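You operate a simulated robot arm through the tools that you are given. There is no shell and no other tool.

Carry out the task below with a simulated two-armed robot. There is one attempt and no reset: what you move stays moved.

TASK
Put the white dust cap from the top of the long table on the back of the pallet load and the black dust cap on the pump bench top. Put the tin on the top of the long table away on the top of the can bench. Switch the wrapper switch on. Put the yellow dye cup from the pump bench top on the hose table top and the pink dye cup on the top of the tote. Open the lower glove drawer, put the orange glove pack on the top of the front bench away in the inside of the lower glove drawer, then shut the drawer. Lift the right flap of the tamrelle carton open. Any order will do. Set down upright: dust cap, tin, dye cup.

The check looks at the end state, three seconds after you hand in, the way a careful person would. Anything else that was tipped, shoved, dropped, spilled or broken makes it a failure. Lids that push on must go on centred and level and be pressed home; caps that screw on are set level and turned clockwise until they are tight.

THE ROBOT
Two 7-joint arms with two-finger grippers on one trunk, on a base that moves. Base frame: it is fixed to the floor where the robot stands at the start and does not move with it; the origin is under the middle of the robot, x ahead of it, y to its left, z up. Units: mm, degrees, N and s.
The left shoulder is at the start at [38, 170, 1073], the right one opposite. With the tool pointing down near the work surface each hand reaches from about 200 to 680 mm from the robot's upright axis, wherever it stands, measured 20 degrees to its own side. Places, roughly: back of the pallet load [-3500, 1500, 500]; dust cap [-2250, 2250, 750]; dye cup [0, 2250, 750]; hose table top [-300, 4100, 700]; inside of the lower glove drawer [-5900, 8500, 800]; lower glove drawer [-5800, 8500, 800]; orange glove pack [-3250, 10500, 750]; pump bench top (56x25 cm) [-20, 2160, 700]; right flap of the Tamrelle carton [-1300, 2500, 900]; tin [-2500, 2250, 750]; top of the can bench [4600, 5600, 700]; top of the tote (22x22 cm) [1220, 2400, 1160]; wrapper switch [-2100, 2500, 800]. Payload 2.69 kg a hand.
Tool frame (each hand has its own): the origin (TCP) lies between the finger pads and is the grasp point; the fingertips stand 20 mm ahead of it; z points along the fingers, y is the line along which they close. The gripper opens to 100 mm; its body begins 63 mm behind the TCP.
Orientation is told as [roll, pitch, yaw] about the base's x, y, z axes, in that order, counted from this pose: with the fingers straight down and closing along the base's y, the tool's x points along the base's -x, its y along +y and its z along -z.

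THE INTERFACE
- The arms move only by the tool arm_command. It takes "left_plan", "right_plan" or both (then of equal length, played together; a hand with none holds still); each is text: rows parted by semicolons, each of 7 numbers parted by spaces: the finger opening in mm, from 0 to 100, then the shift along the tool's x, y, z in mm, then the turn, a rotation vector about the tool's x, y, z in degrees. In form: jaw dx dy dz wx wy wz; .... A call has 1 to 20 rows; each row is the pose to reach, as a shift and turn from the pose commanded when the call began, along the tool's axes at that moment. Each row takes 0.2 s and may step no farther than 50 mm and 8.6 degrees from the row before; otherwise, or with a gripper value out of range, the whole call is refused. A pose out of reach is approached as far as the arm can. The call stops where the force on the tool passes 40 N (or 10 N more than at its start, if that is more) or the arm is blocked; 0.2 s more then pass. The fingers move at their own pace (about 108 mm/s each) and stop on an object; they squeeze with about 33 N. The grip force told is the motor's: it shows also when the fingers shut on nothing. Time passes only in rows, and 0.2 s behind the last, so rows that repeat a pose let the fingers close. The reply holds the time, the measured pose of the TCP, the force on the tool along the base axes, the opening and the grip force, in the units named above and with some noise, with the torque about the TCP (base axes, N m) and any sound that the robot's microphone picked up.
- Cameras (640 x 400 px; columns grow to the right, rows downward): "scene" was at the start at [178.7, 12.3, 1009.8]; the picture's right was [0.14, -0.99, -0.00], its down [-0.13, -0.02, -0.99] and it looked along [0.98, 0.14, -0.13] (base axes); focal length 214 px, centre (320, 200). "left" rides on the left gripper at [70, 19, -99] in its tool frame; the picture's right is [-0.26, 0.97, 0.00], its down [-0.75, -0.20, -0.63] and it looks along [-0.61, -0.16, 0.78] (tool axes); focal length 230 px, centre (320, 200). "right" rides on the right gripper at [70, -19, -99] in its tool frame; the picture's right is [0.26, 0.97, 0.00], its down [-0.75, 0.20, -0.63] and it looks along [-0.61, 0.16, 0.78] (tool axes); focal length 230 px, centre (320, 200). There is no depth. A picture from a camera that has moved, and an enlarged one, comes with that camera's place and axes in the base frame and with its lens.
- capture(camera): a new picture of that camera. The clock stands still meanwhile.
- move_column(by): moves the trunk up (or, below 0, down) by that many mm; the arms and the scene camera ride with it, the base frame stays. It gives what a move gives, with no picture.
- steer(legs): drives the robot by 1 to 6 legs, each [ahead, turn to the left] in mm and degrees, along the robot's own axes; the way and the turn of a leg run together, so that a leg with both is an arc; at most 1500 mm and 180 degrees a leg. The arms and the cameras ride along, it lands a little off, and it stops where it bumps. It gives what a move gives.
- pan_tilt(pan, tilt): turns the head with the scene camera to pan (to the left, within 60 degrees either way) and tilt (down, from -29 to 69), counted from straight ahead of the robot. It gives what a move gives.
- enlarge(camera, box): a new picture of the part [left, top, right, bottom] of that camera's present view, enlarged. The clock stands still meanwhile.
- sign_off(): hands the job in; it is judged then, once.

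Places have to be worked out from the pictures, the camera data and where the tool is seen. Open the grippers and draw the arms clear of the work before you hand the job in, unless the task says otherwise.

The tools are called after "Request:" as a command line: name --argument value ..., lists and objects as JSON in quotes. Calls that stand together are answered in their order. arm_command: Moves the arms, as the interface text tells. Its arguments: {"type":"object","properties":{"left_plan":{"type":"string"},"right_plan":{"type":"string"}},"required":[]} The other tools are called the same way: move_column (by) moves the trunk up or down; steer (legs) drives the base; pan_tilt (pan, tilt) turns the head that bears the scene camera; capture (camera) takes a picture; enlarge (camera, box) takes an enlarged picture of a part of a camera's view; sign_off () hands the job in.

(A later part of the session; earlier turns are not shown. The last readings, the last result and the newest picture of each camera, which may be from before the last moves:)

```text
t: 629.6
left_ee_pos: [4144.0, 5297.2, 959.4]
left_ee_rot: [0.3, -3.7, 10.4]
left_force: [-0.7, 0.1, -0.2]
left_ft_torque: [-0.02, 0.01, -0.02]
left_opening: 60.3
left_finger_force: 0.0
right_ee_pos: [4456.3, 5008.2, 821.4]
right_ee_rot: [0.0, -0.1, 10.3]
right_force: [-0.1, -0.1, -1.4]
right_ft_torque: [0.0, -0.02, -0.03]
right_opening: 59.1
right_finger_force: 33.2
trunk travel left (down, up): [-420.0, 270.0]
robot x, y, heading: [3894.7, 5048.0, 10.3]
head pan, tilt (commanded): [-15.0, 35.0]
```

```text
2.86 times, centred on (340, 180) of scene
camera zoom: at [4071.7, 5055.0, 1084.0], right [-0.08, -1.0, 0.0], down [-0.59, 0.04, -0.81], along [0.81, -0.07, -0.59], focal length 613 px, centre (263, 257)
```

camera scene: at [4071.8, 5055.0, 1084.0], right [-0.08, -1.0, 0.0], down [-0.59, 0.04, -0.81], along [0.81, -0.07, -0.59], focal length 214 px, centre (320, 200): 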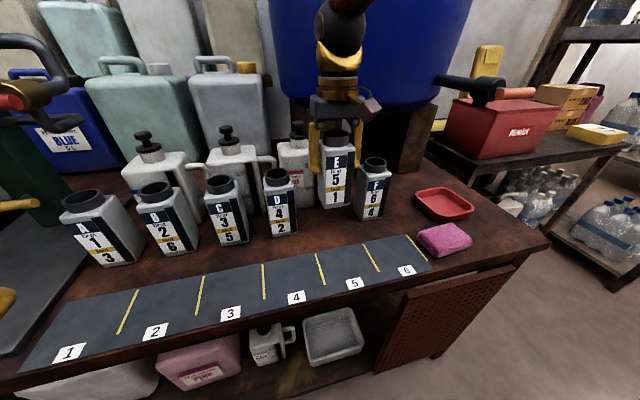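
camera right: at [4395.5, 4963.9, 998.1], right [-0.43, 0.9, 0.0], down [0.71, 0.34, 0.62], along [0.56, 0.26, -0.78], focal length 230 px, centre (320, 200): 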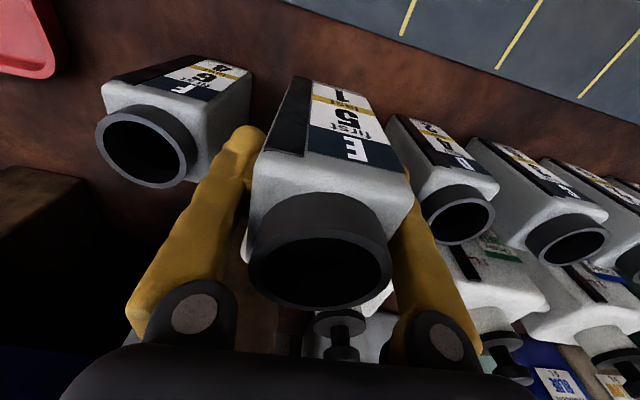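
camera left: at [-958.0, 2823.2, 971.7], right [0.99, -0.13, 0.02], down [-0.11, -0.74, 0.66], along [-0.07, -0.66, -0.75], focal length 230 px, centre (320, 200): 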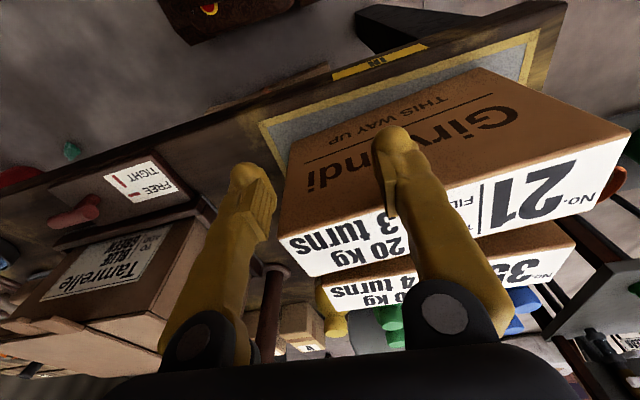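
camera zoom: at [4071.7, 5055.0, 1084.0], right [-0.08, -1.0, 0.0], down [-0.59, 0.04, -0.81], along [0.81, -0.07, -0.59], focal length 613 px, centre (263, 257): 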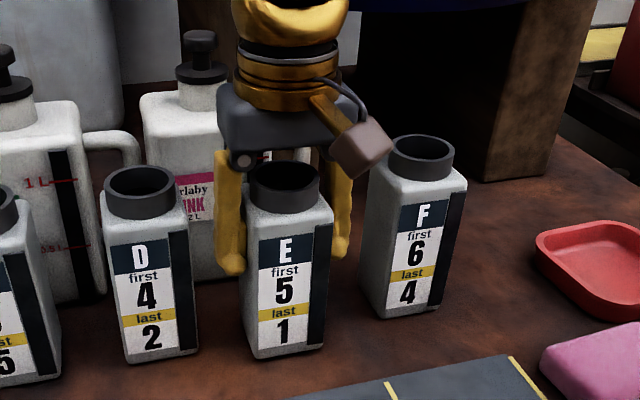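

Centered. I lower in fine steps.

Request:
arm_command --right_plan "45 0 0 2 0 0 0; 45 0 0 4 0 0 0; 45 0 0 6 0 0 0; 45 0 0 6 0 0 0"

Request:
enlarge --camera "scene" --box '[300, 190, 380, 250]'

```text
t: 630.6
left_ee_pos: [4141.9, 5298.1, 959.8]
left_ee_rot: [0.2, -3.8, 10.5]
left_force: [-0.4, -0.3, 0.5]
left_ft_torque: [0.01, 0.01, 0.0]
left_opening: 59.9
left_finger_force: 0.0
right_ee_pos: [4455.9, 5008.6, 817.8]
right_ee_rot: [0.0, -0.4, 10.2]
right_force: [-1.4, -1.7, 23.4]
right_ft_torque: [-0.3, 0.89, 0.04]
right_opening: 59.1
right_finger_force: 33.4
trunk travel left (down, up): [-420.0, 270.0]
robot x, y, heading: [3896.2, 5045.3, 10.2]
head pan, tilt (commanded): [-15.0, 35.0]
```

```text
6.67 times, centred on (340, 220) of scene
camera zoom: at [4069.8, 5054.9, 1084.5], right [-0.08, -1.0, 0.0], down [-0.58, 0.04, -0.81], along [0.81, -0.07, -0.59], focal length 1430 px, centre (187, 67)
```

zoom: 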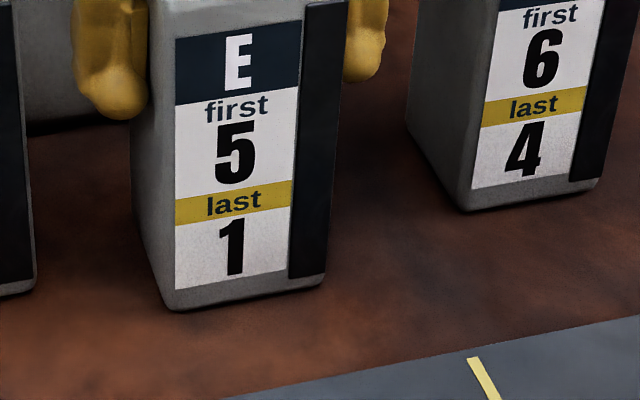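

Contact (23 N). I ease up, open moderately, and lift straight up and back.

Request:
arm_command --right_plan "50 0 0 -2 0 0 0; 65 0 0 -2 0 0 0; 76 0 0 -2 0 0 0; 76 0 0 -2 0 0 0; 76 0 0 -2 0 0 0; 76 0 0 -20 0 0 0; 76 0 0 -45 0 0 0; 76 0 0 -75 0 0 0; 76 0 0 -110 0 0 0; 76 10 0 -140 0 0 0; 76 50 0 -150 0 0 0; 76 95 0 -150 0 0 0; 76 140 0 -150 0 0 0; 60 180 -10 -150 0 0 0; 60 180 -10 -150 0 0 0"

Request:
capture --camera "scene"

```text
t: 633.8
left_ee_pos: [4144.2, 5299.1, 959.7]
left_ee_rot: [0.1, -3.6, 10.4]
left_force: [0.6, 0.5, -0.1]
left_ft_torque: [0.01, 0.02, -0.02]
left_opening: 60.3
left_finger_force: 0.1
right_ee_pos: [4280.0, 4965.9, 966.4]
right_ee_rot: [0.0, -0.1, 10.3]
right_force: [-0.1, -0.4, -0.7]
right_ft_torque: [0.0, 0.02, -0.01]
right_opening: 60.0
right_finger_force: 0.0
trunk travel left (down, up): [-420.0, 270.0]
robot x, y, heading: [3897.6, 5046.9, 10.4]
head pan, tilt (commanded): [-15.0, 35.0]
```

```text
taken
camera scene: at [4071.9, 5055.2, 1083.9], right [-0.08, -1.0, 0.0], down [-0.59, 0.04, -0.81], along [0.81, -0.07, -0.59], focal length 214 px, centre (320, 200)
```

scene: 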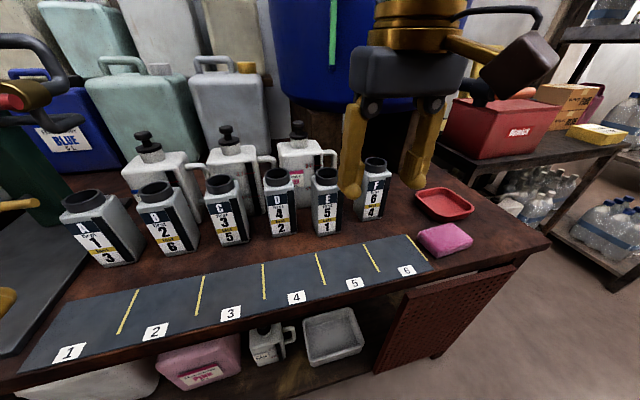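

The tin stands in its place in the row. Now the glove tasks in the far back-left corner. I back off 250 mm, settle, and turn left to look for a route.

Request:
steer --legs '[[-250, 0]]'

Request:
arm_command --left_plan "60 -20 0 10 0 1 0; 60 -40 0 20 0 2 0; 60 -70 -10 35 0 3.6 0; 60 -80 -20 40 0 3.6 0; 60 -80 -20 40 0 3.6 0; 60 -80 -20 40 0 3.6 0; 60 -80 -20 40 0 3.6 0; 60 -80 -20 40 0 3.6 0; 60 -80 -20 40 0 3.6 0; 60 -80 -20 40 0 3.6 0; 60 -80 -20 40 0 3.6 0" --right_plan "60 0 -20 10 0 0 0; 60 0 -40 20 0 0 0; 60 0 -55 35 0 0 0; 60 0 -60 45 0 0 0; 60 0 -60 45 0 0 0; 60 0 -60 45 0 0 0; 60 0 -60 45 0 0 0; 60 0 -60 45 0 0 0; 60 0 -60 45 0 0 0; 60 0 -60 45 0 0 0; 60 0 -60 45 0 0 0"

Request:
steer --legs '[[0, 8], [0, 8], [0, 8], [0, 8], [0, 8], [0, 8]]'

Request:
steer --legs '[[0, 8], [0, 8], [0, 8], [0, 8], [0, 8], [0, 8]]'

Request:
pan_tilt --pan 0 --tilt 8

Request:
capture --camera "scene"

```text
t: 635.6
left_ee_pos: [3897.0, 5252.0, 959.0]
left_ee_rot: [0.2, -3.7, 10.3]
left_force: [-0.1, 0.0, 0.8]
left_ft_torque: [-0.03, -0.01, 0.0]
left_opening: 60.0
left_finger_force: 0.1
right_ee_pos: [4031.0, 4918.9, 966.1]
right_ee_rot: [0.1, -0.2, 10.3]
right_force: [-0.1, 0.2, 0.4]
right_ft_torque: [-0.01, -0.05, 0.02]
right_opening: 60.1
right_finger_force: 0.0
trunk travel left (down, up): [-420.0, 270.0]
robot x, y, heading: [3649.8, 4999.1, 10.5]
head pan, tilt (commanded): [-15.0, 35.0]
```

```text
t: 638.0
left_ee_pos: [3968.2, 5245.1, 930.1]
left_ee_rot: [0.3, -1.0, 10.3]
left_force: [0.2, 0.0, 0.5]
left_ft_torque: [0.01, 0.02, 0.0]
left_opening: 60.1
left_finger_force: 0.1
right_ee_pos: [4029.5, 4859.3, 927.2]
right_ee_rot: [-0.1, -1.1, 10.3]
right_force: [0.4, -0.2, -0.3]
right_ft_torque: [-0.02, 0.02, -0.01]
right_opening: 60.1
right_finger_force: 0.1
trunk travel left (down, up): [-420.0, 270.0]
robot x, y, heading: [3650.5, 5001.5, 10.2]
head pan, tilt (commanded): [-15.0, 35.0]
```

```text
t: 642.1
left_ee_pos: [3680.3, 5401.3, 929.4]
left_ee_rot: [0.2, -1.1, 58.4]
left_force: [-0.4, -0.4, 0.6]
left_ft_torque: [0.01, 0.02, -0.02]
left_opening: 60.0
left_finger_force: 0.1
right_ee_pos: [4010.8, 5189.2, 926.4]
right_ee_rot: [0.0, -1.1, 58.3]
right_force: [0.1, -1.0, -0.3]
right_ft_torque: [0.02, -0.02, -0.03]
right_opening: 60.0
right_finger_force: 0.1
trunk travel left (down, up): [-420.0, 270.0]
robot x, y, heading: [3654.5, 5000.4, 58.3]
head pan, tilt (commanded): [-15.0, 35.0]
```

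```text
t: 646.3
left_ee_pos: [3376.4, 5276.3, 935.2]
left_ee_rot: [0.4, -1.8, 106.5]
left_force: [0.1, 0.8, 0.5]
left_ft_torque: [-0.01, -0.02, 0.0]
left_opening: 59.9
left_finger_force: 0.0
right_ee_pos: [3755.5, 5380.0, 931.6]
right_ee_rot: [0.0, -2.0, 106.5]
right_force: [-0.4, -1.0, 0.4]
right_ft_torque: [0.05, 0.04, -0.04]
right_opening: 60.1
right_finger_force: 0.0
trunk travel left (down, up): [-420.0, 270.0]
robot x, y, heading: [3654.9, 5005.0, 106.6]
head pan, tilt (commanded): [-15.0, 35.0]
```

```text
t: 647.2
left_ee_pos: [3380.7, 5263.9, 940.6]
left_ee_rot: [0.3, -2.8, 106.3]
left_force: [-0.2, 0.7, 0.2]
left_ft_torque: [-0.03, 0.0, -0.02]
left_opening: 60.0
left_finger_force: 0.1
right_ee_pos: [3759.2, 5367.1, 937.7]
right_ee_rot: [0.0, -3.0, 106.4]
right_force: [0.3, -0.1, 0.2]
right_ft_torque: [-0.01, 0.03, 0.02]
right_opening: 60.4
right_finger_force: 0.1
trunk travel left (down, up): [-420.0, 270.0]
robot x, y, heading: [3654.6, 5001.5, 106.7]
head pan, tilt (commanded): [0.0, 8.0]
```

```text
taken
camera scene: at [3601.6, 5175.8, 1127.1], right [0.96, 0.28, 0.0], down [0.04, -0.15, -0.99], along [-0.28, 0.95, -0.16], focal length 214 px, centre (320, 200)
```

scene: 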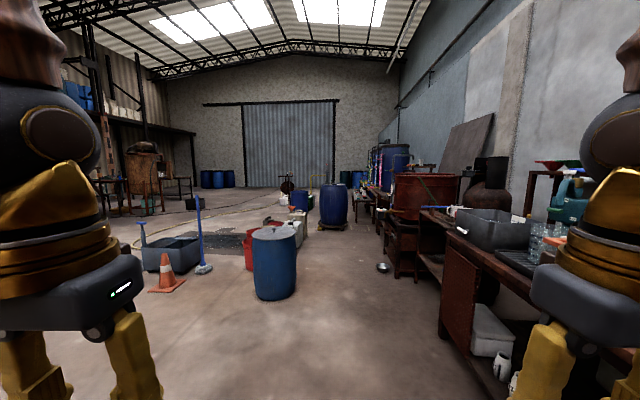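

Request:
steer --legs '[[0, 8], [0, 8], [0, 8], [0, 8]]'

Request:
capture --camera "scene"

Request:
enlarge --camera "scene" --box '[180, 130, 480, 280]'

```text
t: 650.1
left_ee_pos: [3283.5, 5078.8, 939.9]
left_ee_rot: [0.4, -2.9, 138.5]
left_force: [0.9, 0.4, -0.7]
left_ft_torque: [0.0, -0.02, -0.02]
left_opening: 60.1
left_finger_force: 0.1
right_ee_pos: [3549.0, 5367.3, 937.2]
right_ee_rot: [0.0, -2.9, 138.5]
right_force: [0.0, 0.0, -0.3]
right_ft_torque: [0.0, 0.0, -0.01]
right_opening: 60.0
right_finger_force: 0.1
trunk travel left (down, up): [-420.0, 270.0]
robot x, y, heading: [3653.0, 5001.4, 138.5]
head pan, tilt (commanded): [0.0, 8.0]
```

```text
taken
camera scene: at [3517.7, 5122.0, 1127.3], right [0.66, 0.75, 0.0], down [0.12, -0.1, -0.99], along [-0.74, 0.65, -0.16], focal length 214 px, centre (320, 200)
```

scene: 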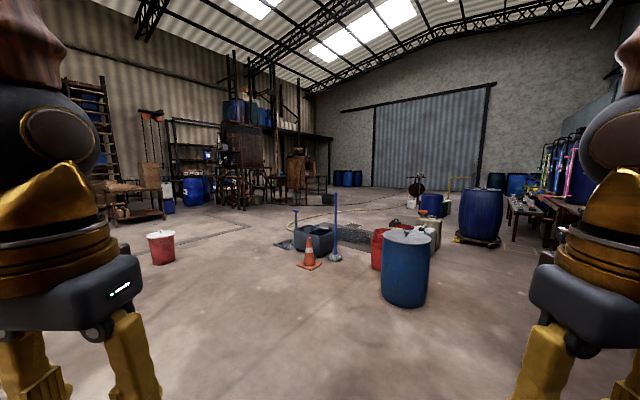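

```text
2.13 times, centred on (330, 205) of scene
camera zoom: at [3517.7, 5122.0, 1127.3], right [0.66, 0.75, 0.0], down [0.12, -0.1, -0.99], along [-0.74, 0.65, -0.16], focal length 458 px, centre (299, 189)
```

zoom: 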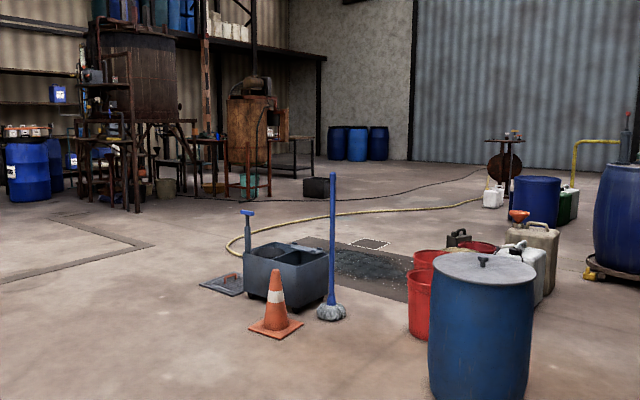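

The glove area lies in the far left corner, beyond the kiln-like structure. The open floor carton is close on my left, so I first turn right to heading ~105 and drive 700 mm before heading west.

Request:
arm_command --left_plan "60 -10 0 5 0 1 0; 60 -20 0 10 0 2 0; 60 -30 0 15 0 2.8 0; 60 -30 0 15 0 2.8 0; 60 -30 0 15 0 2.8 0; 60 -30 0 15 0 2.8 0; 60 -30 0 15 0 2.8 0; 60 -30 0 15 0 2.8 0" --right_plan "60 -10 0 5 0 1 0; 60 -20 0 10 0 2 0; 60 -30 0 15 0 2.8 0; 60 -30 0 15 0 2.8 0; 60 -30 0 15 0 2.8 0; 60 -30 0 15 0 2.8 0; 60 -30 0 15 0 2.8 0; 60 -30 0 15 0 2.8 0"

Request:
steer --legs '[[0, -8], [0, -8], [0, -8], [0, -8]]'

Request:
steer --legs '[[700, 0]]'

Request:
arm_command --left_plan "60 0 0 0 0 0 0; 60 0 0 0 0 0 0; 60 0 0 0 0 0 0; 60 0 0 0 0 0 0; 60 0 0 0 0 0 0; 60 0 0 0 0 0 0; 60 0 0 0 0 0 0; 60 0 0 0 0 0 0; 60 0 0 0 0 0 0"

Request:
steer --legs '[[0, 8], [0, 8], [0, 8], [0, 8], [0, 8], [0, 8]]'

```text
t: 651.9
left_ee_pos: [3271.0, 5088.7, 932.6]
left_ee_rot: [0.3, -1.0, 138.4]
left_force: [-0.5, 0.0, -0.2]
left_ft_torque: [0.0, 0.0, 0.0]
left_opening: 60.0
left_finger_force: 0.1
right_ee_pos: [3538.9, 5380.0, 928.2]
right_ee_rot: [0.1, -1.1, 138.5]
right_force: [1.1, 0.3, -0.1]
right_ft_torque: [0.0, 0.02, 0.0]
right_opening: 60.1
right_finger_force: 0.1
trunk travel left (down, up): [-420.0, 270.0]
robot x, y, heading: [3654.7, 5003.0, 138.7]
head pan, tilt (commanded): [0.0, 8.0]
```

```text
t: 654.8
left_ee_pos: [3374.2, 5279.8, 932.9]
left_ee_rot: [0.3, -1.0, 106.7]
left_force: [-0.6, 0.5, -0.6]
left_ft_torque: [0.01, -0.01, -0.02]
left_opening: 59.9
left_finger_force: 0.0
right_ee_pos: [3753.8, 5382.6, 928.5]
right_ee_rot: [0.0, -1.0, 106.7]
right_force: [0.8, 0.5, 0.1]
right_ft_torque: [0.0, -0.02, -0.01]
right_opening: 59.8
right_finger_force: 0.0
trunk travel left (down, up): [-420.0, 270.0]
robot x, y, heading: [3655.2, 5003.4, 106.8]
head pan, tilt (commanded): [0.0, 8.0]
```

```text
t: 658.6
left_ee_pos: [3176.5, 5938.7, 938.5]
left_ee_rot: [0.4, -1.8, 106.4]
left_force: [-0.2, -0.4, 0.1]
left_ft_torque: [-0.01, 0.01, 0.03]
left_opening: 60.0
left_finger_force: 0.1
right_ee_pos: [3556.4, 6042.0, 933.7]
right_ee_rot: [0.0, -1.9, 106.4]
right_force: [1.1, 0.5, -0.2]
right_ft_torque: [-0.02, 0.0, 0.01]
right_opening: 59.8
right_finger_force: 0.1
trunk travel left (down, up): [-420.0, 270.0]
robot x, y, heading: [3452.6, 5677.7, 106.3]
head pan, tilt (commanded): [0.0, 8.0]
```

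```text
t: 660.6
left_ee_pos: [3180.7, 5923.1, 944.0]
left_ee_rot: [0.4, -2.7, 106.6]
left_force: [0.4, 1.0, -0.1]
left_ft_torque: [0.01, -0.03, -0.02]
left_opening: 59.8
left_finger_force: 0.1
right_ee_pos: [3561.5, 6028.8, 940.2]
right_ee_rot: [0.1, -2.8, 106.4]
right_force: [0.0, 0.3, -0.3]
right_ft_torque: [0.01, -0.01, 0.01]
right_opening: 60.2
right_finger_force: 0.1
trunk travel left (down, up): [-420.0, 270.0]
robot x, y, heading: [3444.0, 5676.5, 106.8]
head pan, tilt (commanded): [0.0, 8.0]
```

```text
t: 664.7
left_ee_pos: [3084.7, 5639.8, 943.9]
left_ee_rot: [0.4, -2.7, 154.4]
left_force: [0.2, 0.6, 0.6]
left_ft_torque: [-0.03, 0.0, 0.03]
left_opening: 59.7
left_finger_force: 0.1
right_ee_pos: [3261.1, 5993.5, 938.9]
right_ee_rot: [0.0, -2.8, 154.4]
right_force: [-0.1, 0.4, 0.6]
right_ft_torque: [0.03, 0.01, 0.0]
right_opening: 60.0
right_finger_force: 0.0
trunk travel left (down, up): [-420.0, 270.0]
robot x, y, heading: [3452.8, 5676.8, 154.9]
head pan, tilt (commanded): [0.0, 8.0]
```

Request:
steer --legs '[[0, 8], [0, 8], [0, 4]]'

Request:
capture --camera "scene"

Request:
steer --legs '[[1400, 0], [1400, 0]]'

Request:
capture --camera "scene"

```text
t: 666.8
left_ee_pos: [3133.7, 5516.9, 947.9]
left_ee_rot: [0.4, -3.7, 174.5]
left_force: [-0.1, 0.8, -0.1]
left_ft_torque: [0.02, -0.03, -0.01]
left_opening: 60.0
left_finger_force: 0.0
right_ee_pos: [3178.6, 5909.5, 946.0]
right_ee_rot: [0.0, -3.8, 174.4]
right_force: [0.2, -0.8, -0.2]
right_ft_torque: [0.01, 0.02, -0.03]
right_opening: 60.0
right_finger_force: 0.0
trunk travel left (down, up): [-420.0, 270.0]
robot x, y, heading: [3448.4, 5675.8, 174.8]
head pan, tilt (commanded): [0.0, 8.0]
```

```text
taken
camera scene: at [3269.4, 5693.5, 1127.2], right [0.09, 1.0, 0.0], down [0.16, -0.01, -0.99], along [-0.98, 0.09, -0.16], focal length 214 px, centre (320, 200)
```

scene: 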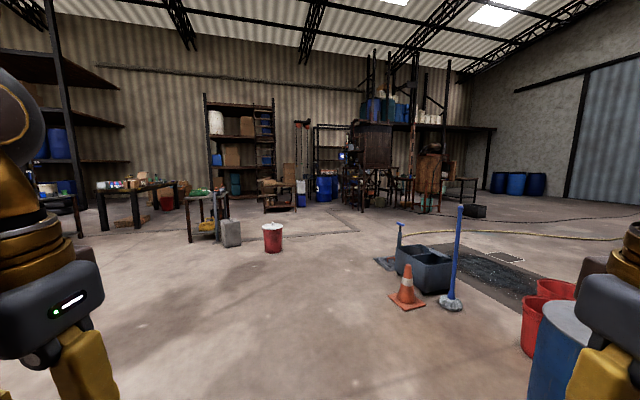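

```text
t: 680.3
left_ee_pos: [371.7, 5777.1, 953.1]
left_ee_rot: [0.5, -4.7, 174.6]
left_force: [-0.2, 1.3, -1.1]
left_ft_torque: [0.03, -0.02, 0.01]
left_opening: 60.0
left_finger_force: 0.2
right_ee_pos: [399.4, 6170.4, 951.5]
right_ee_rot: [0.3, -6.8, 174.5]
right_force: [0.6, 0.4, -0.5]
right_ft_torque: [0.01, 0.01, 0.0]
right_opening: 60.0
right_finger_force: 0.0
trunk travel left (down, up): [-420.0, 270.0]
robot x, y, heading: [674.9, 5940.5, 175.2]
head pan, tilt (commanded): [0.0, 8.0]
```

```text
taken
camera scene: at [494.1, 5957.6, 1127.2], right [0.09, 1.0, 0.0], down [0.16, -0.01, -0.99], along [-0.98, 0.09, -0.16], focal length 214 px, centre (320, 200)
```

scene: 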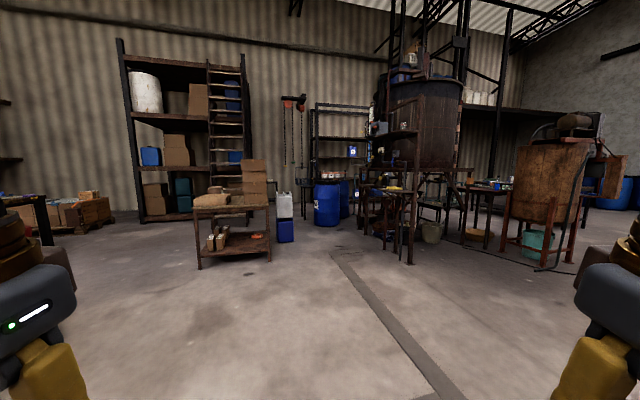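

I enlarge the area where the glove drawer and the front bench should be.

Request:
enlarge --camera "scene" --box '[300, 90, 480, 280]'

Request:
enlarge --camera "scene" --box '[450, 90, 630, 280]'

```text
2.11 times, centred on (390, 185) of scene
camera zoom: at [494.1, 5957.6, 1127.2], right [0.09, 1.0, 0.0], down [0.16, -0.01, -0.99], along [-0.98, 0.09, -0.16], focal length 452 px, centre (173, 232)
```

zoom: 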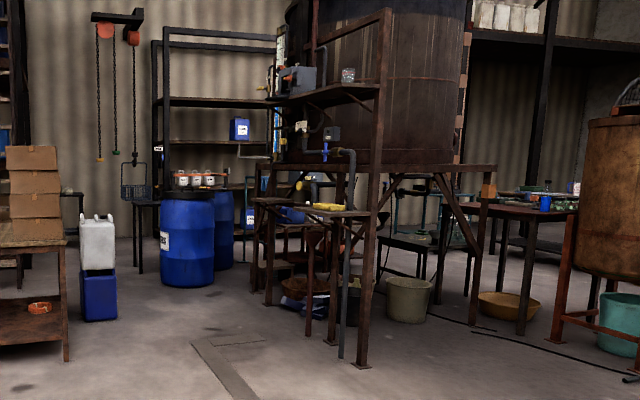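

```text
2.11 times, centred on (540, 185) of scene
camera zoom: at [494.1, 5957.6, 1127.2], right [0.09, 1.0, 0.0], down [0.16, -0.01, -0.99], along [-0.98, 0.09, -0.16], focal length 452 px, centre (-143, 232)
```

zoom: 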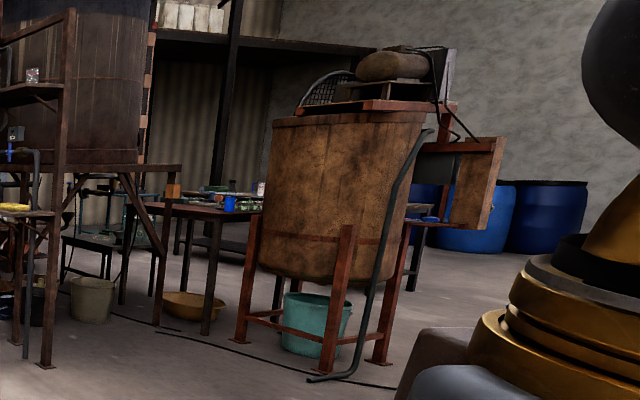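

The front bench and glove cabinet lie behind the big tank and the wooden tun; the right side of the tun seems the way in. I turn right to heading ~124 and drive toward (-600, 7800).

Request:
arm_command --left_plan "60 -20 0 10 0 1.5 0; 60 -40 0 20 0 3 0; 60 -70 0 30 0 4.7 0; 60 -90 0 40 0 4.7 0; 60 -90 0 40 0 4.7 0; 60 -90 0 40 0 4.7 0; 60 -90 0 40 0 4.7 0; 60 -90 0 40 0 4.7 0; 60 -90 0 40 0 4.7 0; 60 -90 0 40 0 4.7 0; 60 -90 0 40 0 4.7 0" --right_plan "60 -20 0 10 0 2 0; 60 -40 0 20 0 4 0; 60 -80 0 30 0 6.8 0; 60 -110 0 45 0 6.8 0; 60 -110 0 45 0 6.8 0; 60 -110 0 45 0 6.8 0; 60 -110 0 45 0 6.8 0; 60 -110 0 45 0 6.8 0; 60 -110 0 45 0 6.8 0; 60 -110 0 45 0 6.8 0; 60 -110 0 45 0 6.8 0"

Request:
steer --legs '[[0, -8], [0, -8], [0, -8], [0, -8], [0, -8], [0, -8]]'

Request:
capture --camera "scene"

```text
t: 682.7
left_ee_pos: [293.7, 5784.3, 927.1]
left_ee_rot: [0.5, -0.8, 174.7]
left_force: [-0.4, 0.3, -0.3]
left_ft_torque: [0.02, -0.01, -0.01]
left_opening: 59.9
left_finger_force: 0.1
right_ee_pos: [300.9, 6180.1, 925.4]
right_ee_rot: [0.3, -0.9, 174.7]
right_force: [0.3, 0.5, -0.1]
right_ft_torque: [-0.01, -0.06, 0.02]
right_opening: 59.9
right_finger_force: 0.1
trunk travel left (down, up): [-420.0, 270.0]
robot x, y, heading: [676.2, 5941.4, 175.1]
head pan, tilt (commanded): [0.0, 8.0]
```

```text
t: 686.9
left_ee_pos: [303.1, 6123.5, 927.8]
left_ee_rot: [0.6, -0.8, 126.6]
left_force: [0.0, -0.2, 0.0]
left_ft_torque: [0.0, 0.02, 0.01]
left_opening: 59.9
left_finger_force: 0.1
right_ee_pos: [599.7, 6382.4, 925.3]
right_ee_rot: [0.2, -1.0, 126.6]
right_force: [0.2, 0.0, -0.5]
right_ft_torque: [0.02, 0.0, -0.02]
right_opening: 60.0
right_finger_force: 0.0
trunk travel left (down, up): [-420.0, 270.0]
robot x, y, heading: [671.1, 5942.2, 126.9]
head pan, tilt (commanded): [0.0, 8.0]
```

```text
taken
camera scene: at [563.5, 6086.8, 1127.3], right [0.8, 0.6, 0.0], down [0.09, -0.12, -0.99], along [-0.59, 0.79, -0.16], focal length 214 px, centre (320, 200)
```

scene: 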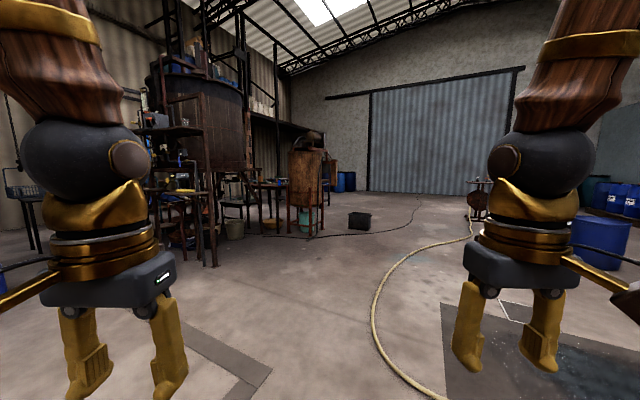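

The hose lies to the right of my line. I drive 2000 mm forward and look again.

Request:
steer --legs '[[1000, 0], [1000, 0]]'

Request:
capture --camera "scene"

```text
t: 696.9
left_ee_pos: [-887.9, 7714.0, 932.2]
left_ee_rot: [0.5, -1.7, 126.6]
left_force: [0.2, -0.1, 0.5]
left_ft_torque: [0.03, 0.0, 0.01]
left_opening: 60.1
left_finger_force: 0.0
right_ee_pos: [-590.0, 7973.8, 932.5]
right_ee_rot: [0.3, -1.8, 126.6]
right_force: [-0.9, -0.7, 0.0]
right_ft_torque: [0.01, 0.01, -0.01]
right_opening: 60.0
right_finger_force: 0.1
trunk travel left (down, up): [-420.0, 270.0]
robot x, y, heading: [-528.3, 7549.0, 126.6]
head pan, tilt (commanded): [0.0, 8.0]
```

```text
taken
camera scene: at [-636.3, 7690.7, 1127.2], right [0.8, 0.6, 0.0], down [0.09, -0.13, -0.99], along [-0.59, 0.79, -0.16], focal length 214 px, centre (320, 200)
```

scene: 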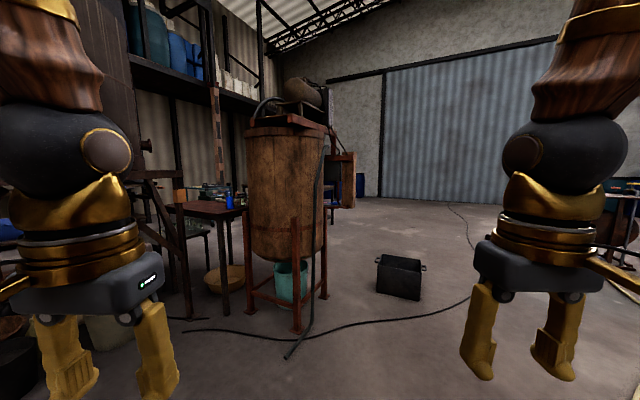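

The crate stands right of the tun, so I'll pass on the crate's right side and then go west behind the tun. I turn right to heading ~90 and drive 1300 mm.

Request:
arm_command --left_plan "60 0 0 0 0 0 0; 60 -10 0 5 0 1 0; 60 -20 0 5 0 1.7 0; 60 -20 0 5 0 1.7 0; 60 -20 0 5 0 1.7 0; 60 -20 0 5 0 1.7 0; 60 -20 0 5 0 1.7 0; 60 -20 0 5 0 1.7 0; 60 -20 0 5 0 1.7 0" --right_plan "60 0 0 0 0 0 0; 60 -10 0 5 0 1 0; 60 -20 0 5 0 1.8 0; 60 -20 0 5 0 1.8 0; 60 -20 0 5 0 1.8 0; 60 -20 0 5 0 1.8 0; 60 -20 0 5 0 1.8 0; 60 -20 0 5 0 1.8 0; 60 -20 0 5 0 1.8 0"

Request:
steer --legs '[[0, -8], [0, -8], [0, -8], [0, -8], [0, -4]]'

Request:
steer --legs '[[1300, 0]]'

Request:
pan_tilt --pan 30 --tilt 15

Request:
capture --camera "scene"

```text
t: 698.9
left_ee_pos: [-893.2, 7718.5, 934.4]
left_ee_rot: [0.5, -1.0, 126.6]
left_force: [0.8, -0.7, 0.2]
left_ft_torque: [0.01, -0.01, -0.01]
left_opening: 60.0
left_finger_force: 0.1
right_ee_pos: [-593.7, 7979.1, 934.3]
right_ee_rot: [0.3, -1.0, 126.5]
right_force: [0.1, -0.6, -0.4]
right_ft_torque: [-0.02, 0.0, 0.0]
right_opening: 59.9
right_finger_force: 0.1
trunk travel left (down, up): [-420.0, 270.0]
robot x, y, heading: [-528.2, 7545.3, 126.7]
head pan, tilt (commanded): [0.0, 8.0]
```

```text
t: 702.2
left_ee_pos: [-720.2, 7899.7, 933.9]
left_ee_rot: [0.6, -0.9, 90.5]
left_force: [0.7, 0.0, 0.3]
left_ft_torque: [-0.06, -0.02, 0.01]
left_opening: 60.1
left_finger_force: 0.0
right_ee_pos: [-325.7, 7934.8, 934.8]
right_ee_rot: [0.4, -1.0, 90.5]
right_force: [0.2, -0.1, 0.0]
right_ft_torque: [-0.02, -0.03, 0.02]
right_opening: 60.1
right_finger_force: 0.0
trunk travel left (down, up): [-420.0, 270.0]
robot x, y, heading: [-528.3, 7546.3, 90.9]
head pan, tilt (commanded): [0.0, 8.0]
```

```text
t: 708.7
left_ee_pos: [-734.8, 9191.5, 940.3]
left_ee_rot: [0.6, -1.8, 90.4]
left_force: [0.5, -1.0, -0.7]
left_ft_torque: [-0.02, 0.0, -0.01]
left_opening: 60.0
left_finger_force: 0.0
right_ee_pos: [-339.0, 9224.7, 941.3]
right_ee_rot: [0.2, -1.9, 90.4]
right_force: [0.1, 0.9, 0.2]
right_ft_torque: [0.0, 0.0, -0.02]
right_opening: 60.0
right_finger_force: 0.1
trunk travel left (down, up): [-420.0, 270.0]
robot x, y, heading: [-546.5, 8850.3, 90.8]
head pan, tilt (commanded): [0.0, 8.0]
```

```text
t: 709.7
left_ee_pos: [-733.8, 9175.7, 945.4]
left_ee_rot: [0.5, -2.8, 90.5]
left_force: [0.1, 0.5, -0.9]
left_ft_torque: [0.04, -0.01, 0.0]
left_opening: 60.1
left_finger_force: 0.1
right_ee_pos: [-338.6, 9210.4, 947.0]
right_ee_rot: [0.2, -2.9, 90.4]
right_force: [0.0, -0.3, -0.1]
right_ft_torque: [-0.04, -0.01, 0.0]
right_opening: 60.2
right_finger_force: 0.0
trunk travel left (down, up): [-420.0, 270.0]
robot x, y, heading: [-539.9, 8852.2, 90.4]
head pan, tilt (commanded): [30.0, 15.0]
```

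```text
taken
camera scene: at [-591.7, 9019.0, 1116.0], right [0.86, 0.51, -0.01], down [0.13, -0.24, -0.96], along [-0.49, 0.83, -0.27], focal length 214 px, centre (320, 200)
```

scene: 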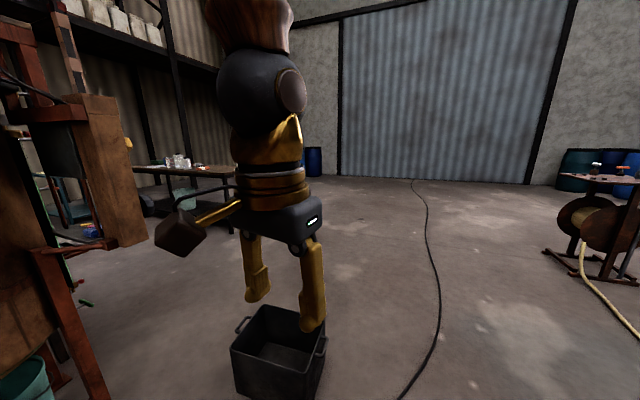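

I see the back area: a bench along the far wall and a cable on the floor. I go to about (-100, 10100) first, then west across the cable at right angles, north of the crate.

Request:
arm_command --left_plan "60 -10 0 5 0 1 0; 60 -20 0 10 0 2 0; 60 -40 0 15 0 2.8 0; 60 -40 0 15 0 2.8 0; 60 -40 0 15 0 2.8 0; 60 -40 0 15 0 2.8 0; 60 -40 0 15 0 2.8 0; 60 -40 0 15 0 2.8 0; 60 -40 0 15 0 2.8 0" --right_plan "60 -10 0 5 0 1 0; 60 -20 0 10 0 2 0; 60 -30 0 15 0 2.9 0; 60 -30 0 15 0 2.9 0; 60 -30 0 15 0 2.9 0; 60 -30 0 15 0 2.9 0; 60 -30 0 15 0 2.9 0; 60 -30 0 15 0 2.9 0; 60 -30 0 15 0 2.9 0"

Request:
steer --legs '[[0, -8], [0, -8], [0, -4], [1320, 0]]'

Request:
arm_command --left_plan "60 0 0 0 0 0 0; 60 0 0 0 0 0 0; 60 0 0 0 0 0 0; 60 0 0 0 0 0 0; 60 0 0 0 0 0 0; 60 0 0 0 0 0 0; 60 0 0 0 0 0 0; 60 0 0 0 0 0 0; 60 0 0 0 0 0 0"

Request:
steer --legs '[[0, 8], [0, 8], [0, 8], [0, 8], [0, 8], [0, 8]]'

Request:
steer --legs '[[0, 8], [0, 8], [0, 8], [0, 8], [0, 8], [0, 8]]'

Request:
pan_tilt --pan 0 --tilt 15

Request:
capture --camera "scene"

```text
t: 711.7
left_ee_pos: [-734.2, 9217.0, 932.9]
left_ee_rot: [0.6, 0.0, 90.5]
left_force: [-0.2, -0.1, -0.1]
left_ft_torque: [0.0, 0.03, 0.0]
left_opening: 60.0
left_finger_force: 0.0
right_ee_pos: [-339.8, 9241.1, 934.5]
right_ee_rot: [0.2, 0.1, 90.3]
right_force: [-0.2, -0.1, -0.2]
right_ft_torque: [-0.04, -0.02, 0.0]
right_opening: 60.1
right_finger_force: 0.0
trunk travel left (down, up): [-420.0, 270.0]
robot x, y, heading: [-545.5, 8853.0, 90.8]
head pan, tilt (commanded): [30.0, 15.0]
```

```text
t: 720.0
left_ee_pos: [-162.4, 10505.2, 931.4]
left_ee_rot: [0.6, 0.1, 70.5]
left_force: [-0.6, 0.2, 0.0]
left_ft_torque: [-0.01, 0.02, 0.01]
left_opening: 60.1
left_finger_force: 0.0
right_ee_pos: [218.4, 10394.1, 934.4]
right_ee_rot: [0.2, 0.1, 70.6]
right_force: [0.3, -0.1, -0.1]
right_ft_torque: [-0.02, -0.01, 0.01]
right_opening: 59.9
right_finger_force: 0.0
trunk travel left (down, up): [-420.0, 270.0]
robot x, y, heading: [-107.0, 10093.6, 70.5]
head pan, tilt (commanded): [30.0, 15.0]
```

```text
t: 722.0
left_ee_pos: [-167.5, 10491.4, 938.8]
left_ee_rot: [0.6, -0.8, 70.7]
left_force: [0.1, -0.2, -0.4]
left_ft_torque: [0.01, 0.0, 0.0]
left_opening: 59.8
left_finger_force: 0.0
right_ee_pos: [212.9, 10380.5, 938.9]
right_ee_rot: [0.3, -0.9, 70.6]
right_force: [-0.8, -0.7, 0.0]
right_ft_torque: [0.0, -0.04, 0.03]
right_opening: 60.2
right_finger_force: 0.0
trunk travel left (down, up): [-420.0, 270.0]
robot x, y, heading: [-103.9, 10093.4, 70.6]
head pan, tilt (commanded): [30.0, 15.0]
```

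```text
t: 726.1
left_ee_pos: [-441.5, 10313.7, 938.5]
left_ee_rot: [0.7, -1.0, 118.7]
left_force: [-0.1, -0.5, 0.1]
left_ft_torque: [0.01, -0.05, 0.0]
left_opening: 60.2
left_finger_force: 0.1
right_ee_pos: [-104.2, 10523.3, 940.4]
right_ee_rot: [0.2, -0.9, 118.7]
right_force: [-0.1, 0.7, 0.0]
right_ft_torque: [0.03, 0.03, -0.01]
right_opening: 60.1
right_finger_force: 0.1
trunk travel left (down, up): [-420.0, 270.0]
robot x, y, heading: [-104.8, 10093.1, 118.7]
head pan, tilt (commanded): [30.0, 15.0]
```

```text
t: 730.2
left_ee_pos: [-478.4, 9986.1, 942.7]
left_ee_rot: [0.7, -1.8, 166.8]
left_force: [-0.6, 0.0, 0.5]
left_ft_torque: [0.01, 0.02, 0.0]
left_opening: 59.9
left_finger_force: 0.0
right_ee_pos: [-408.7, 10377.7, 945.2]
right_ee_rot: [0.2, -1.8, 166.8]
right_force: [0.1, -0.3, 0.3]
right_ft_torque: [0.02, 0.0, 0.01]
right_opening: 60.1
right_finger_force: 0.1
trunk travel left (down, up): [-420.0, 270.0]
robot x, y, heading: [-106.1, 10099.4, 167.1]
head pan, tilt (commanded): [30.0, 15.0]
```

```text
t: 731.2
left_ee_pos: [-462.9, 9983.6, 948.8]
left_ee_rot: [0.7, -2.7, 166.8]
left_force: [0.5, -0.6, -0.3]
left_ft_torque: [0.0, 0.02, 0.0]
left_opening: 60.1
left_finger_force: 0.1
right_ee_pos: [-394.7, 10374.3, 950.9]
right_ee_rot: [0.2, -2.7, 166.8]
right_force: [-0.1, 0.5, 0.3]
right_ft_torque: [-0.03, 0.01, -0.02]
right_opening: 59.9
right_finger_force: 0.1
trunk travel left (down, up): [-420.0, 270.0]
robot x, y, heading: [-109.7, 10097.3, 166.7]
head pan, tilt (commanded): [0.0, 15.0]
```

```text
taken
camera scene: at [-282.5, 10138.9, 1115.8], right [0.22, 0.97, 0.0], down [0.27, -0.06, -0.96], along [-0.94, 0.22, -0.28], focal length 214 px, centre (320, 200)
```

scene: 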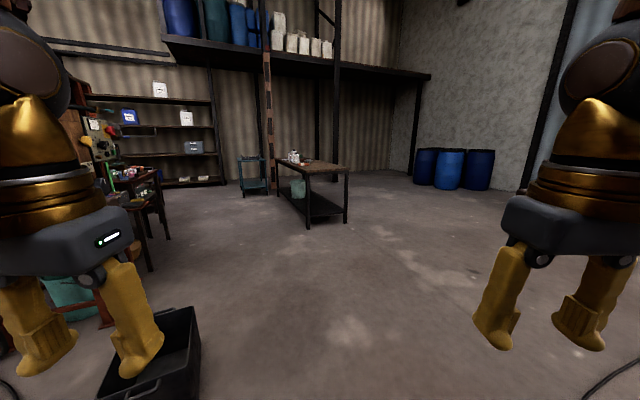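

No trouble with the cable. I see the front bench ahead and racks at the left wall. I enlarge both.

Request:
enlarge --camera "scene" --box '[80, 80, 270, 210]'

Request:
enlarge --camera "scene" --box '[230, 130, 370, 240]'

```text
3.08 times, centred on (175, 145) of scene
camera zoom: at [-282.5, 10138.9, 1115.8], right [0.22, 0.97, 0.0], down [0.27, -0.06, -0.96], along [-0.94, 0.22, -0.28], focal length 660 px, centre (766, 369)
```

zoom: 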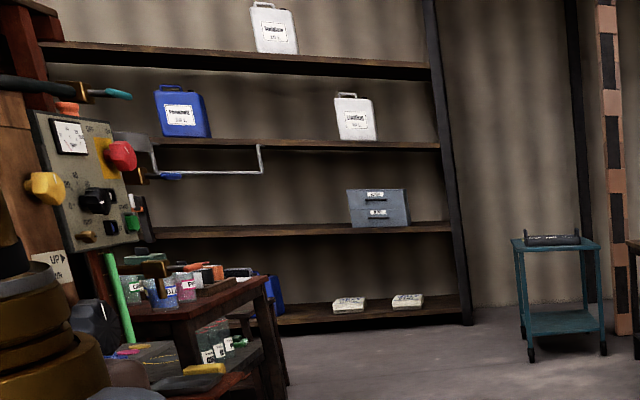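

```text
3.64 times, centred on (300, 185) of scene
camera zoom: at [-282.5, 10138.9, 1115.8], right [0.22, 0.97, 0.0], down [0.27, -0.06, -0.96], along [-0.94, 0.22, -0.28], focal length 780 px, centre (393, 254)
```

zoom: 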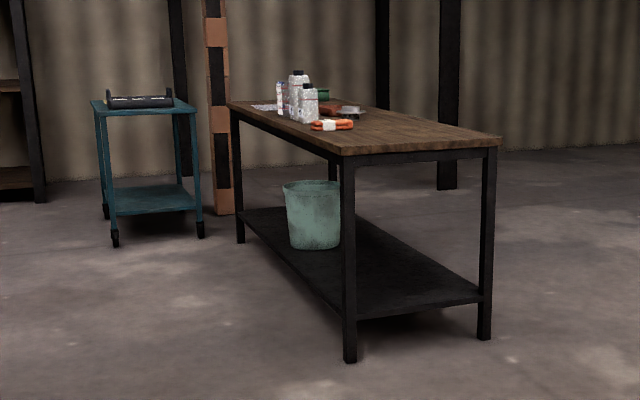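

The glove drawers are the small grey-blue two-drawer unit on the wall rack, and the orange glove pack lies on the front bench near (-3235, 10570). I drive west to stand before the pack.

Request:
arm_command --left_plan "60 -10 0 5 0 1 0; 60 -20 0 10 0.4 2 0; 60 -40 0 15 0.7 2.7 0; 60 -40 0 15 0.7 2.7 0; 60 -40 0 15 0.7 2.7 0; 60 -40 0 15 0.7 2.7 0; 60 -40 0 15 0.7 2.7 0; 60 -40 0 15 0.7 2.7 0" --right_plan "60 -10 0 5 0 1 0; 60 -20 0 10 0 2 0; 60 -40 0 15 0.2 2.7 0; 60 -40 0 15 0.2 2.7 0; 60 -40 0 15 0.2 2.7 0; 60 -40 0 15 0.2 2.7 0; 60 -40 0 15 0.2 2.7 0; 60 -40 0 15 0.2 2.7 0"

Request:
steer --legs '[[0, 8], [0, 5]]'

Request:
steer --legs '[[1400, 0], [1400, 0]]'

Request:
capture --camera "scene"

```text
t: 733.0
left_ee_pos: [-503.7, 9991.0, 935.9]
left_ee_rot: [0.0, 0.0, 166.8]
left_force: [-0.4, 0.4, -0.5]
left_ft_torque: [0.02, -0.01, 0.01]
left_opening: 59.8
left_finger_force: 0.2
right_ee_pos: [-434.2, 10384.1, 936.7]
right_ee_rot: [0.1, 0.0, 166.9]
right_force: [-0.6, 0.5, 0.2]
right_ft_torque: [0.0, 0.02, -0.01]
right_opening: 59.9
right_finger_force: 0.1
trunk travel left (down, up): [-420.0, 270.0]
robot x, y, heading: [-100.5, 10101.1, 167.0]
head pan, tilt (commanded): [0.0, 15.0]
```

```text
t: 734.5
left_ee_pos: [-469.5, 9904.2, 935.4]
left_ee_rot: [0.0, -0.1, 179.8]
left_force: [0.6, -0.8, 0.4]
left_ft_torque: [-0.01, -0.01, 0.04]
left_opening: 60.0
left_finger_force: 0.1
right_ee_pos: [-490.4, 10302.3, 938.1]
right_ee_rot: [0.0, 0.1, 179.8]
right_force: [0.8, 0.5, -0.1]
right_ft_torque: [0.0, 0.0, 0.03]
right_opening: 59.9
right_finger_force: 0.1
trunk travel left (down, up): [-420.0, 270.0]
robot x, y, heading: [-103.2, 10098.1, -179.9]
head pan, tilt (commanded): [0.0, 15.0]
```

```text
t: 748.1
left_ee_pos: [-3259.0, 9911.5, 942.4]
left_ee_rot: [0.0, -0.9, 179.7]
left_force: [0.3, -0.8, -1.1]
left_ft_torque: [0.0, -0.02, -0.01]
left_opening: 60.0
left_finger_force: 0.1
right_ee_pos: [-3279.4, 10309.2, 943.2]
right_ee_rot: [0.0, -0.9, 179.6]
right_force: [-0.7, -0.5, -0.3]
right_ft_torque: [-0.02, -0.01, 0.01]
right_opening: 59.9
right_finger_force: 0.0
trunk travel left (down, up): [-420.0, 270.0]
robot x, y, heading: [-2908.3, 10105.9, 179.8]
head pan, tilt (commanded): [0.0, 15.0]
```

```text
taken
camera scene: at [-3089.8, 10105.3, 1115.8], right [0.0, 1.0, 0.0], down [0.28, 0.0, -0.96], along [-0.96, 0.0, -0.28], focal length 214 px, centre (320, 200)
```

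scene: 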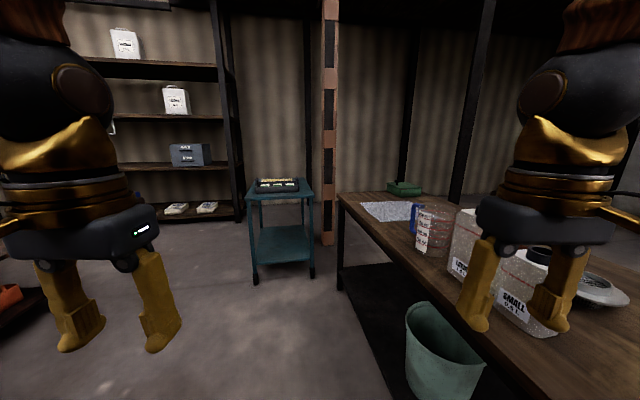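

I'm beside the front bench; its jugs stand farther west. I raise both hands 60 mm for safety and turn right in small legs to face the bench.

Request:
arm_command --left_plan "60 0 0 -20 0 0 0; 60 0 0 -40 0 0.5 0; 60 0 0 -60 0 0.9 0; 60 0 0 -60 0 0.9 0; 60 0 0 -60 0 0.9 0; 60 0 0 -60 0 0.9 0; 60 0 0 -60 0 0.9 0; 60 0 0 -60 0 0.9 0; 60 0 0 -60 0 0.9 0; 60 0 0 -60 0 0.9 0" --right_plan "60 0 0 -20 0 0 0; 60 0 0 -40 0 0.5 0; 60 0 0 -60 0 0.9 0; 60 0 0 -60 0 0.9 0; 60 0 0 -60 0 0.9 0; 60 0 0 -60 0 0.9 0; 60 0 0 -60 0 0.9 0; 60 0 0 -60 0 0.9 0; 60 0 0 -60 0 0.9 0; 60 0 0 -60 0 0.9 0"

Request:
steer --legs '[[0, -8], [0, -8], [0, -8], [0, -8], [0, -8], [0, -8]]'

Request:
steer --legs '[[0, -8], [0, -8], [0, -8], [0, -8]]'

Request:
pan_tilt --pan 12 --tilt 35

Request:
capture --camera "scene"

```text
t: 750.3
left_ee_pos: [-3241.0, 9911.3, 1005.9]
left_ee_rot: [0.1, -0.9, 179.7]
left_force: [-0.5, -0.1, 0.1]
left_ft_torque: [-0.01, 0.0, 0.0]
left_opening: 60.2
left_finger_force: 0.1
right_ee_pos: [-3262.2, 10309.8, 1009.5]
right_ee_rot: [0.1, -1.0, 179.7]
right_force: [-1.0, -0.8, 0.4]
right_ft_torque: [-0.03, -0.01, -0.02]
right_opening: 60.2
right_finger_force: 0.0
trunk travel left (down, up): [-420.0, 270.0]
robot x, y, heading: [-2904.9, 10104.2, 180.1]
head pan, tilt (commanded): [0.0, 15.0]
```

```text
t: 754.4
left_ee_pos: [-3276.3, 10225.0, 1006.8]
left_ee_rot: [0.1, -1.0, 132.0]
left_force: [0.5, 0.1, -0.2]
left_ft_torque: [0.02, 0.01, 0.01]
left_opening: 59.6
left_finger_force: 0.1
right_ee_pos: [-2993.1, 10506.2, 1009.4]
right_ee_rot: [0.1, -0.9, 131.8]
right_force: [-0.8, 0.3, -0.1]
right_ft_torque: [0.0, -0.01, 0.02]
right_opening: 60.2
right_finger_force: 0.0
trunk travel left (down, up): [-420.0, 270.0]
robot x, y, heading: [-2908.7, 10105.0, 132.2]
head pan, tilt (commanded): [0.0, 15.0]
```

```text
t: 757.3
left_ee_pos: [-3155.8, 10385.2, 1012.1]
left_ee_rot: [0.1, -1.9, 99.9]
left_force: [-0.3, -0.9, 0.5]
left_ft_torque: [0.0, -0.02, 0.01]
left_opening: 59.9
left_finger_force: 0.1
right_ee_pos: [-2766.5, 10475.9, 1014.5]
right_ee_rot: [0.0, -1.8, 100.0]
right_force: [0.8, 0.4, -0.1]
right_ft_torque: [0.0, -0.02, 0.0]
right_opening: 59.9
right_finger_force: 0.1
trunk travel left (down, up): [-420.0, 270.0]
robot x, y, heading: [-2911.7, 10104.8, 100.2]
head pan, tilt (commanded): [0.0, 15.0]
```

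```text
t: 758.1
left_ee_pos: [-3152.5, 10370.6, 1016.3]
left_ee_rot: [0.1, -2.6, 99.8]
left_force: [-0.1, -0.8, -0.1]
left_ft_torque: [-0.01, 0.02, 0.02]
left_opening: 60.2
left_finger_force: 0.1
right_ee_pos: [-2763.1, 10461.4, 1019.0]
right_ee_rot: [0.0, -2.7, 99.9]
right_force: [-0.9, -0.4, 0.1]
right_ft_torque: [-0.03, -0.01, 0.01]
right_opening: 60.2
right_finger_force: 0.1
trunk travel left (down, up): [-420.0, 270.0]
robot x, y, heading: [-2911.1, 10103.5, 100.0]
head pan, tilt (commanded): [12.0, 35.0]
```

```text
taken
camera scene: at [-2958.9, 10274.1, 1083.9], right [0.93, 0.37, 0.0], down [0.22, -0.55, -0.81], along [-0.31, 0.75, -0.59], focal length 214 px, centre (320, 200)
```

scene: 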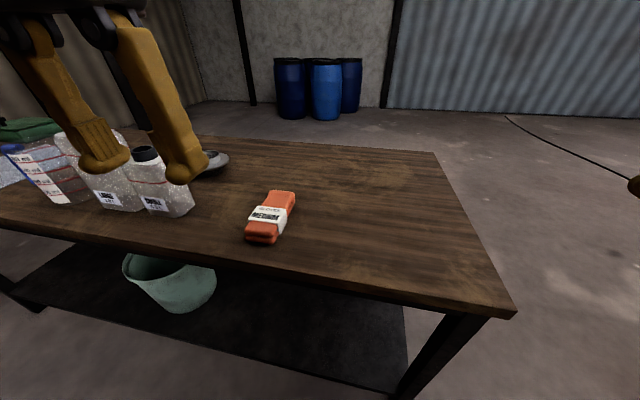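

The orange pack lies ahead-left near (-3240, 10620). I bring the left hand over it to look closely.

Request:
arm_command --left_plan "60 -40 8 5 0 0.6 0; 60 -80 16 15 0 1.2 0; 60 -120 24 35 0 1.8 0; 80 -160 32 60 0 2.6 0; 100 -200 40 90 0 2.6 0; 100 -235 47 126 0 2.6 0; 100 -235 47 126 0 2.6 0; 100 -235 47 126 0 2.6 0"

Request:
capture --camera "left"

Request:
enlarge --camera "scene" --box '[190, 150, 350, 270]'

```text
refused: row 5 steps farther than a row can; nothing moved
```

```text
taken
camera left: at [-3157.2, 10293.0, 1111.3], right [-1.0, 0.09, 0.01], down [0.07, 0.74, 0.66], along [0.05, 0.66, -0.75], focal length 230 px, centre (320, 200)
```

left: 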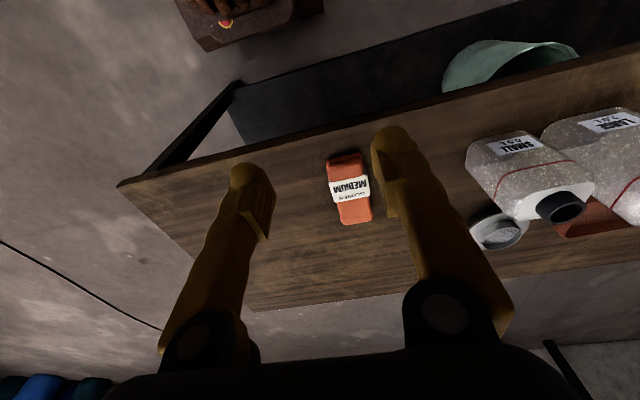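

```text
3.33 times, centred on (270, 210) of scene
camera zoom: at [-2958.9, 10274.1, 1083.9], right [0.93, 0.37, 0.0], down [0.22, -0.55, -0.81], along [-0.31, 0.75, -0.59], focal length 715 px, centre (487, 167)
```

zoom: 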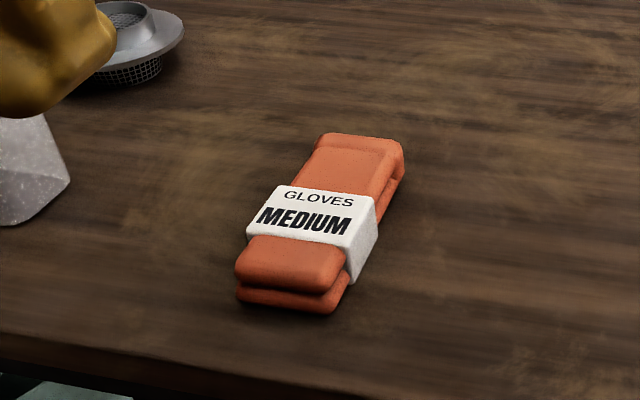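

Triangulation gives the bench top at z≈761 and the pack at about (-3193, 10564), 137×60×35 mm, pointing along heading ~101. I move the left hand over it at z≈860.

Request:
arm_command --left_plan "70 -32 1 27 0 0.5 -0.3; 85 -64 2 55 0 1 -0.6; 100 -96 4 82 0 1.5 -0.9; 100 -128 5 110 0 2 -1.2; 100 -160 6 137 0 2.6 -1.5; 100 -190 7 165 0 2.6 -1.5; 100 -190 7 165 0 2.6 -1.5; 100 -190 7 165 0 2.6 -1.5"

Request:
capture --camera "left"

```text
t: 759.9
left_ee_pos: [-3193.9, 10563.1, 860.4]
left_ee_rot: [0.0, -0.1, 101.5]
left_force: [-0.1, 0.8, 0.9]
left_ft_torque: [0.02, 0.03, -0.01]
left_opening: 100.0
left_finger_force: 0.1
right_ee_pos: [-2763.7, 10459.4, 1018.7]
right_ee_rot: [0.0, -2.7, 100.0]
right_force: [0.3, 0.3, -0.3]
right_ft_torque: [-0.03, 0.05, -0.01]
right_opening: 59.9
right_finger_force: 0.0
trunk travel left (down, up): [-420.0, 270.0]
robot x, y, heading: [-2909.0, 10105.8, 100.0]
head pan, tilt (commanded): [12.0, 35.0]
```

```text
taken
camera left: at [-3197.2, 10490.5, 958.1], right [-1.0, 0.06, 0.0], down [0.05, 0.77, 0.63], along [0.04, 0.63, -0.78], focal length 230 px, centre (320, 200)
```

left: 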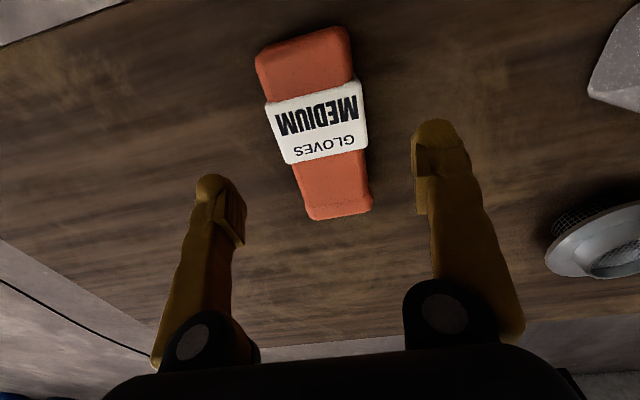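

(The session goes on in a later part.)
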